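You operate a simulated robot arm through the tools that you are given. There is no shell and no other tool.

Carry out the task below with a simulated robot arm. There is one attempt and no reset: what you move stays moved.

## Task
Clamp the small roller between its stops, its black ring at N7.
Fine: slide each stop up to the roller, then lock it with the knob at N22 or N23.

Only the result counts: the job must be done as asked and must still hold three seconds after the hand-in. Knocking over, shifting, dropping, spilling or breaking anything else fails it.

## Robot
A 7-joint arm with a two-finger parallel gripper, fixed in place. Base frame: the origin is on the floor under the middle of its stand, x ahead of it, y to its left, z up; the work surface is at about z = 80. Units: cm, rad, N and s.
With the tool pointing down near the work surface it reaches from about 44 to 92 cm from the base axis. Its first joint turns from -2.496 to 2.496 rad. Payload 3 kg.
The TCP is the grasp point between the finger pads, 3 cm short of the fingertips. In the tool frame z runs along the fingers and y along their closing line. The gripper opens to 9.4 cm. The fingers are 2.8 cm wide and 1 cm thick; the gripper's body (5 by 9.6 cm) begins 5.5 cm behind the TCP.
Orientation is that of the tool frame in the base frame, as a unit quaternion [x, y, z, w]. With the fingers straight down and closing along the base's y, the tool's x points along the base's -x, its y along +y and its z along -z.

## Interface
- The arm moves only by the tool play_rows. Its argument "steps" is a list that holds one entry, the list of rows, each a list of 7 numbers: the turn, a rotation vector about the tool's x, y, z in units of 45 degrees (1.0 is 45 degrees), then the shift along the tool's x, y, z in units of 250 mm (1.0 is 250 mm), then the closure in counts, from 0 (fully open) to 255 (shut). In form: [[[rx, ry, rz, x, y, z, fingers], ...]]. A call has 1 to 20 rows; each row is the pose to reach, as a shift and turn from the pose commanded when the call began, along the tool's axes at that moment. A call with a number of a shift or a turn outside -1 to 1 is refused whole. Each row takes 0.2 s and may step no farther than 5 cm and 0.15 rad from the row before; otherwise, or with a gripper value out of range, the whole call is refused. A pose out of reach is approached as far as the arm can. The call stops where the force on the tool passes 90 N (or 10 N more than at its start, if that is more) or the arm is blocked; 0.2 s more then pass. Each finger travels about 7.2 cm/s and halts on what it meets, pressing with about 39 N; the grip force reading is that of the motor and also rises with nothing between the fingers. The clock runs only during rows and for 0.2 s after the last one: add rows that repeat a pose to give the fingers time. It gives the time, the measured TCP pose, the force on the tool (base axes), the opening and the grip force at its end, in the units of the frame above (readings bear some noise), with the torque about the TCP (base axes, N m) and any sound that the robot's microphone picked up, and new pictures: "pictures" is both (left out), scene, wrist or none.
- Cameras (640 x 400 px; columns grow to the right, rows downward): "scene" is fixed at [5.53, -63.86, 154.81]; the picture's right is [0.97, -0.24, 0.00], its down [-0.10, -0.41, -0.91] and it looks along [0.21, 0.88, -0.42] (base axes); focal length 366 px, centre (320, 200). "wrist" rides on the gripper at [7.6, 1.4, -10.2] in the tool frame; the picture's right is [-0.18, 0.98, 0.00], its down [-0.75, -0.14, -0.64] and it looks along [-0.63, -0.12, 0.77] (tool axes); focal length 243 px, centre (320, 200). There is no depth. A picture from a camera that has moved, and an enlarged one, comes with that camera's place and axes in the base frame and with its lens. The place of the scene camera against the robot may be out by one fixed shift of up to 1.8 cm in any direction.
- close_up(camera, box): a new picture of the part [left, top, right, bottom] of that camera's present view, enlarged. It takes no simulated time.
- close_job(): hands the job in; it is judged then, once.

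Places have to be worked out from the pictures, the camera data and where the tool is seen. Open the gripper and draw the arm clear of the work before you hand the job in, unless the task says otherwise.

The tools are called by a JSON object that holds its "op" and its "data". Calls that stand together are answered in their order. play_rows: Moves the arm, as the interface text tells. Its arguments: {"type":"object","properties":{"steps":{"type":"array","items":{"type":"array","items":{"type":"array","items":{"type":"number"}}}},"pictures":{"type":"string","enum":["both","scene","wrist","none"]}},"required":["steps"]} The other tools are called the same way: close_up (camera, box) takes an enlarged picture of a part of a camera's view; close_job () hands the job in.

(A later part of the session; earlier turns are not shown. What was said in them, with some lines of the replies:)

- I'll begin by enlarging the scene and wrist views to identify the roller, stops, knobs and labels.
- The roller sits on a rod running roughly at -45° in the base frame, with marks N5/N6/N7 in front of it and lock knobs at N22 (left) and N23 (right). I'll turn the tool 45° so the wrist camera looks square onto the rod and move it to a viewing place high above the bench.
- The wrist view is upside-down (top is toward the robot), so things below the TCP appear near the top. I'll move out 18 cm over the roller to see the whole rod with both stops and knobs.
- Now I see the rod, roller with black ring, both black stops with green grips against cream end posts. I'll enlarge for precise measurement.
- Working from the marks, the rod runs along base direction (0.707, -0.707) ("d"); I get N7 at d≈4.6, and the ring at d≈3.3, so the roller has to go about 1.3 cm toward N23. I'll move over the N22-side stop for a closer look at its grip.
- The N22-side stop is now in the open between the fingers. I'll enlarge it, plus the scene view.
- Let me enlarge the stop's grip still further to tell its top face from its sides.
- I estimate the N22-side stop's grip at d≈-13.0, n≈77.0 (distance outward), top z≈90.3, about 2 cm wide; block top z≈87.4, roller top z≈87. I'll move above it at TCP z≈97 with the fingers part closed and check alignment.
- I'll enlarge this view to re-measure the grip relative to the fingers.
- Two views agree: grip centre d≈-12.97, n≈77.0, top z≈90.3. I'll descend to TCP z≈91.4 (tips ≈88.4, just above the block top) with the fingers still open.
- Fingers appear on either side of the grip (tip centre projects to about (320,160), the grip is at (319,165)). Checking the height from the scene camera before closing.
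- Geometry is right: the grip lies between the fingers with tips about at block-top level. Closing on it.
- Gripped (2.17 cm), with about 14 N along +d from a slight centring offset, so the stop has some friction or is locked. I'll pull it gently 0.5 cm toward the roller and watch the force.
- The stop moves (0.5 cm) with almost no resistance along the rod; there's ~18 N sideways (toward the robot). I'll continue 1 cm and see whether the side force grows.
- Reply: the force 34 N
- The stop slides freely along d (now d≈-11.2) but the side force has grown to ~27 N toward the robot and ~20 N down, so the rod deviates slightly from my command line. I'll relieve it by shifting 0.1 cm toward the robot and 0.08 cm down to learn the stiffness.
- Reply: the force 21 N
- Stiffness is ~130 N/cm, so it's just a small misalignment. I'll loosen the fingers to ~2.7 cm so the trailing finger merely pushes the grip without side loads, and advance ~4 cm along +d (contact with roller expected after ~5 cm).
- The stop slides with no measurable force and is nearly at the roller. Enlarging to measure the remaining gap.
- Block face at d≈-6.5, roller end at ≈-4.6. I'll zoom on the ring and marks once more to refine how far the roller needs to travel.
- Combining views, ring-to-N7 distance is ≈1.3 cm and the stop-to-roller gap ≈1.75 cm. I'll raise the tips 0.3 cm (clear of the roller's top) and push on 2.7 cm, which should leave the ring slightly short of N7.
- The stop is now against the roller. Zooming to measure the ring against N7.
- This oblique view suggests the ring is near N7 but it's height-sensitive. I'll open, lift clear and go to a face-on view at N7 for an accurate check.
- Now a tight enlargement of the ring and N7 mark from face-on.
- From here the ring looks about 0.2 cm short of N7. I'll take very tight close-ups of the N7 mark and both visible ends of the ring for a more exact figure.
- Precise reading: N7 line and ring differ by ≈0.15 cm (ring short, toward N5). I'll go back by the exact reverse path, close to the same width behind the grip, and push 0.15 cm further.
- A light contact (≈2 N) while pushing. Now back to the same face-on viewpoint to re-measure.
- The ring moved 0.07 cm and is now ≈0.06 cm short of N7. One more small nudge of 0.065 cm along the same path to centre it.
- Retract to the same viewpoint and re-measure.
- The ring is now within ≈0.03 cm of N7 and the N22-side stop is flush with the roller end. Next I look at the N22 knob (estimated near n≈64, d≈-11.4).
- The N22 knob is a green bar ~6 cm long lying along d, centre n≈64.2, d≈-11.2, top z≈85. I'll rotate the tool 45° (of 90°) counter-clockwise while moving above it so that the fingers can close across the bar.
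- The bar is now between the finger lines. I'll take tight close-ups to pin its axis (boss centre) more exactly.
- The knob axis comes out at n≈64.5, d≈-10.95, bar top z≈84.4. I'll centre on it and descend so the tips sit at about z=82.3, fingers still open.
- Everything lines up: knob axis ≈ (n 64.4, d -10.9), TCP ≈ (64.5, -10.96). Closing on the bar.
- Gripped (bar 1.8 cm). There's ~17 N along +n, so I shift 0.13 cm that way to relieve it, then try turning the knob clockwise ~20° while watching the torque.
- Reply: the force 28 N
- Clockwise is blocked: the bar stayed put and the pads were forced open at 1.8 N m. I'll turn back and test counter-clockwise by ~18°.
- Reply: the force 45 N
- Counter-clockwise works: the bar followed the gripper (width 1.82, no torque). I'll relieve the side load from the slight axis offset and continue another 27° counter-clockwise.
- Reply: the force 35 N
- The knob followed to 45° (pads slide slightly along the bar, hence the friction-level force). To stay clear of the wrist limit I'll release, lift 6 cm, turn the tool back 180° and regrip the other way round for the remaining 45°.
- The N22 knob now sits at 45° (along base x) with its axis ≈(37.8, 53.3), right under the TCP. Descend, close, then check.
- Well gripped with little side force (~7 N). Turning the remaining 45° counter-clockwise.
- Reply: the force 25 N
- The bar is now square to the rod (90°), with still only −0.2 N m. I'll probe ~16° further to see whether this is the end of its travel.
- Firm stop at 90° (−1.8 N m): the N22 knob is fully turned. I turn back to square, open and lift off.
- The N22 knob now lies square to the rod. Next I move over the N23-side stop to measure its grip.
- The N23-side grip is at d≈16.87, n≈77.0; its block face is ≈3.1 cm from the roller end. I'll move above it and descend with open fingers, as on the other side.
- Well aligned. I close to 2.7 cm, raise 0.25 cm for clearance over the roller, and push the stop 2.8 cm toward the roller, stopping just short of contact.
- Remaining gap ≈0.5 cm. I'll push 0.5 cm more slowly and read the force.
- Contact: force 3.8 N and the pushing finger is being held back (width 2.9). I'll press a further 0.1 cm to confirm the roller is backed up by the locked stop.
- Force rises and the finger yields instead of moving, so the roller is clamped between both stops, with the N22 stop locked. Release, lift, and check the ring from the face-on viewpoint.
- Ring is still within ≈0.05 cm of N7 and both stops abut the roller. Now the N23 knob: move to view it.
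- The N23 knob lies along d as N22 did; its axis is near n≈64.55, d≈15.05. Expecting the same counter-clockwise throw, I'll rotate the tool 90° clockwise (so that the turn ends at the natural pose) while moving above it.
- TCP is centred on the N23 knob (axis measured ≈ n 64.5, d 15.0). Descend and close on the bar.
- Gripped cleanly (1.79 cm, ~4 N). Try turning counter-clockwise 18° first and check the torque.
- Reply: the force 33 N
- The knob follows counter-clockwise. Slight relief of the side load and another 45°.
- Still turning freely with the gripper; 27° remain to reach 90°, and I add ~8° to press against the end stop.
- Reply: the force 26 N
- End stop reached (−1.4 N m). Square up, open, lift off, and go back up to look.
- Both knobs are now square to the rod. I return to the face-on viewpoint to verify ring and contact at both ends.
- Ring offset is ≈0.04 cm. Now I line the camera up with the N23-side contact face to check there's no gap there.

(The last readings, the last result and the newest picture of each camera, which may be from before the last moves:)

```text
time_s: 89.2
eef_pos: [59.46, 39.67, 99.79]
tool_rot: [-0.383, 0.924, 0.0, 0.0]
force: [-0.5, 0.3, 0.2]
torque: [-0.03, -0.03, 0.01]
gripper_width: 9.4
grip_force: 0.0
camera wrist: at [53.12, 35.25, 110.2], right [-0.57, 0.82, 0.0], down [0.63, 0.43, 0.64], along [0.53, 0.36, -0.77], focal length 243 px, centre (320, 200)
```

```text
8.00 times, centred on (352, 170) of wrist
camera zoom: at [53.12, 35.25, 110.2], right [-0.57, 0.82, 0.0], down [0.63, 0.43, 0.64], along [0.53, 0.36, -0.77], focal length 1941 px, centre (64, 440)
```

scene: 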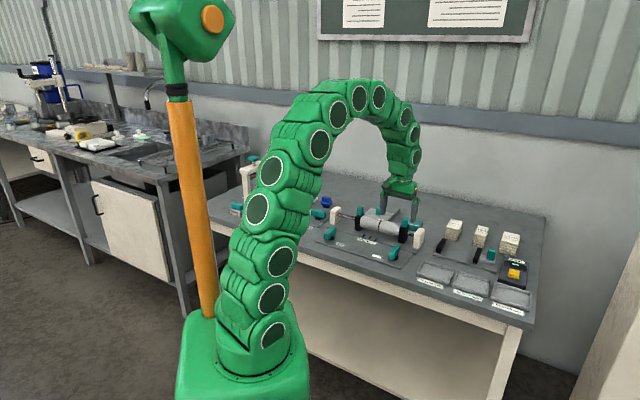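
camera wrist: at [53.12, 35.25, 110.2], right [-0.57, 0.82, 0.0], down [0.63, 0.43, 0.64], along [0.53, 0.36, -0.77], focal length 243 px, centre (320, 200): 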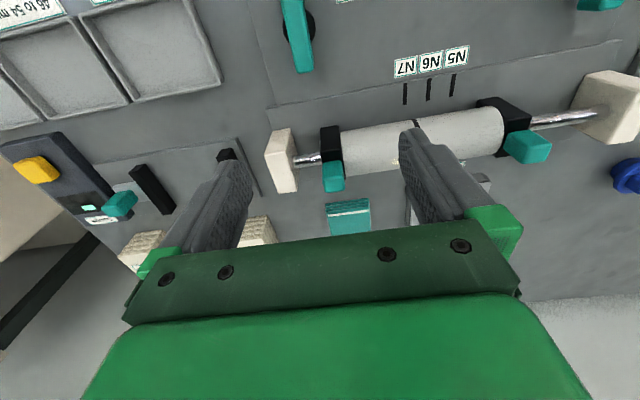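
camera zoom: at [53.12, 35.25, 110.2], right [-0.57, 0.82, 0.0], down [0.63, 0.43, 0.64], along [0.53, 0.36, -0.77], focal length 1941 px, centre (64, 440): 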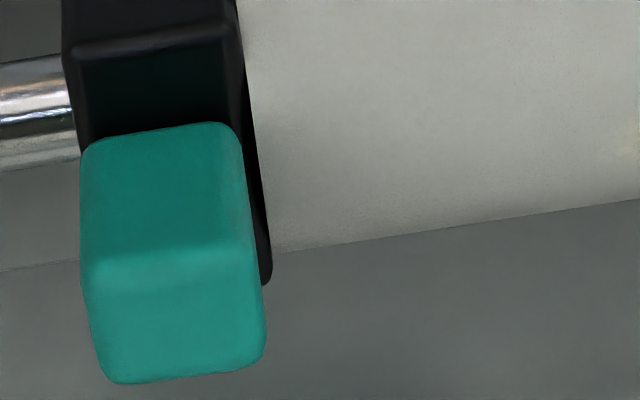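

No gap at the N23 side. Now the N22-side contact face.

{"op": "play_rows", "data": {"steps": [[[0, 0, 0, 0, 0.16, 0, 0], [0, 0, 0, 0, 0.32, 0, 0], [0, 0, 0, 0, 0.48, 0, 0], [0, 0, 0, 0, 0.64, 0, 0], [0, 0, 0, 0, 0.64, 0, 0], [0, 0, 0, 0, 0.64, 0, 0]]], "pictures": "wrist"}}

{"op": "close_up", "data": {"camera": "wrist", "box": [310, 110, 374, 160]}}

{"op": "close_up", "data": {"camera": "wrist", "box": [320, 145, 384, 195]}}

```text
time_s: 90.6
eef_pos: [48.06, 51.0, 99.87]
tool_rot: [-0.382, 0.924, 0.0, 0.0]
force: [-0.2, -0.5, -0.2]
torque: [-0.02, -0.01, 0.02]
gripper_width: 9.39
grip_force: 0.1
camera wrist: at [41.58, 46.41, 110.24], right [-0.57, 0.82, 0.0], down [0.63, 0.43, 0.64], along [0.53, 0.36, -0.77], focal length 243 px, centre (320, 200)
```

wrist: 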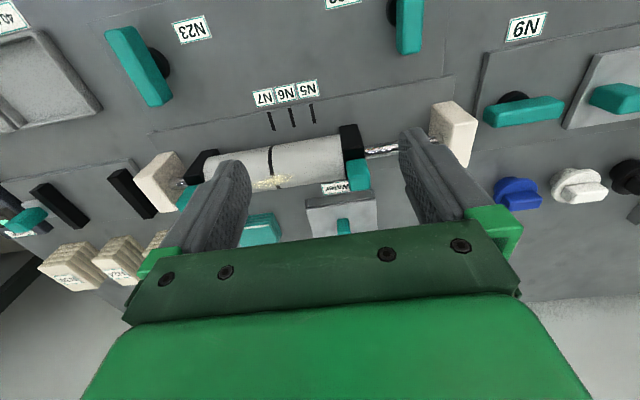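

```text
8.00 times, centred on (342, 135) of wrist
camera zoom: at [41.58, 46.41, 110.24], right [-0.57, 0.82, 0.0], down [0.63, 0.43, 0.64], along [0.53, 0.36, -0.77], focal length 1941 px, centre (144, 720)
```

zoom: 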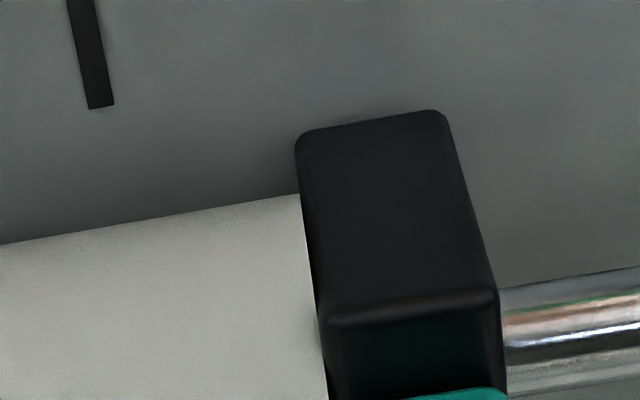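

```text
8.00 times, centred on (352, 170) of wrist
camera zoom: at [41.58, 46.41, 110.24], right [-0.57, 0.82, 0.0], down [0.63, 0.43, 0.64], along [0.53, 0.36, -0.77], focal length 1941 px, centre (64, 440)
```

zoom: 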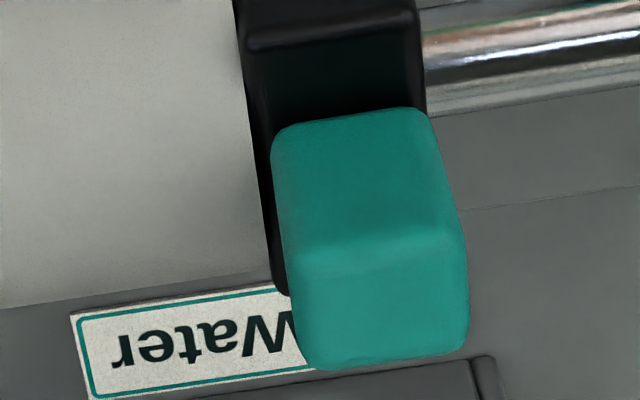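

Both stops are flush against the roller and both knobs are fully turned. I draw the arm up and back clear of the work with the gripper open.

{"op": "play_rows", "data": {"steps": [[[0, 0, 0, 0.05, 0, -0.12, 0], [0, 0, 0, 0.16, 0, -0.24, 0], [0, 0, 0, 0.3, 0, -0.34, 0], [0, 0, 0, 0.45, 0, -0.4, 0], [0, 0, 0, 0.6, 0, -0.4, 0], [0, 0, 0, 0.6, 0, -0.4, 0], [0, 0, 0, 0.6, 0, -0.4, 0]]], "pictures": "both"}}

{"op": "close_up", "data": {"camera": "scene", "box": [310, 190, 440, 280]}}

{"op": "close_up", "data": {"camera": "wrist", "box": [200, 100, 440, 240]}}

```text
time_s: 92.2
eef_pos: [37.61, 40.49, 109.87]
tool_rot: [-0.383, 0.924, 0.0, 0.0]
force: [0.5, -1.0, 0.4]
torque: [-0.01, -0.04, -0.02]
gripper_width: 9.39
grip_force: 0.1
camera wrist: at [31.13, 35.97, 120.2], right [-0.57, 0.82, 0.0], down [0.63, 0.43, 0.64], along [0.53, 0.36, -0.77], focal length 243 px, centre (320, 200)
```

scene: 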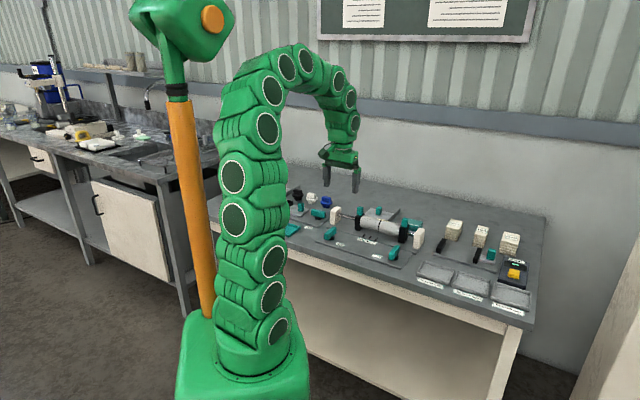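
wrist: 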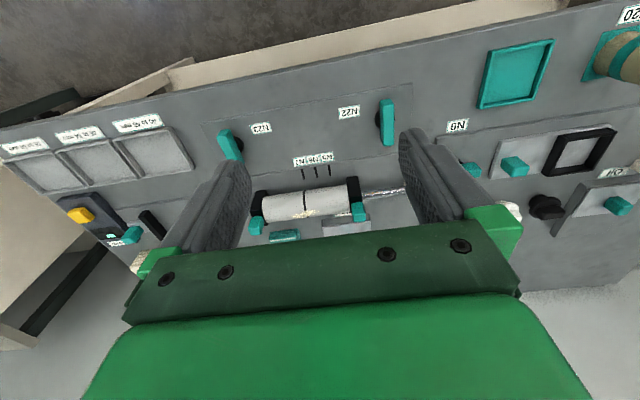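

```text
4.44 times, centred on (375, 235) of scene
camera zoom: at [5.53, -63.86, 154.81], right [0.97, -0.24, 0.0], down [-0.1, -0.41, -0.91], along [0.21, 0.88, -0.42], focal length 1625 px, centre (76, 44)
```

zoom: 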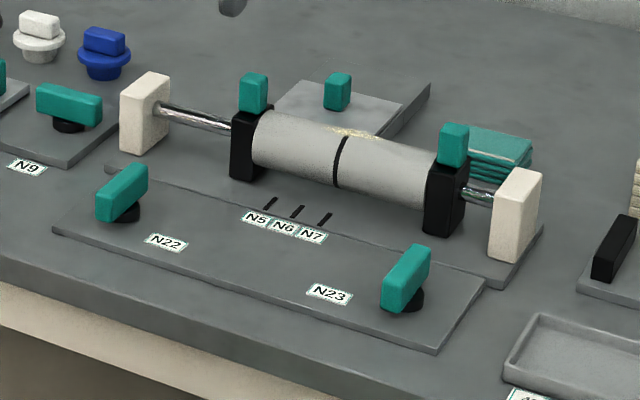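

```text
2.67 times, centred on (320, 170) of wrist
camera zoom: at [31.13, 35.97, 120.2], right [-0.57, 0.82, 0.0], down [0.63, 0.43, 0.64], along [0.53, 0.36, -0.77], focal length 647 px, centre (320, 280)
```

zoom: 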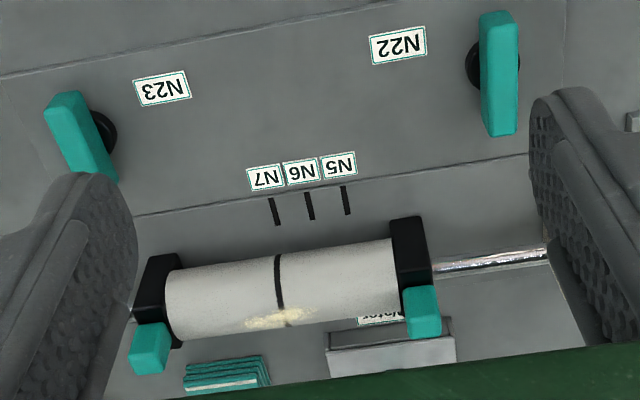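

The roller's ring lines up with N7, both stops are flush with the roller, and the N22 and N23 knobs are turned to their end stops. The gripper is open and the arm is clear of the work, so I'm handing in.

{"op": "close_job", "data": {}}

```text
The job is handed in.
```

The roller is clamped between its two stops with the black ring at N7, and I have handed the job in. By my last close-up measurement the ring sits about 0.04 cm short of the mark, on the N6 side.

- **N22 side:** This stop is flush against the roller, and its knob is turned 90° to a firm end stop. When I pushed the far stop against the roller with about 5 N, the roller did not move, so this lock holds.
- **N23 side:** This stop is also flush, with no visible gap, and its knob is turned 90° to its end stop. I did not push-test this lock; I relied on the knob reaching the same firm end stop as N22.

I saw nothing else on the bench moved. Before the hand-in I opened the gripper and drew the arm clear of the work.
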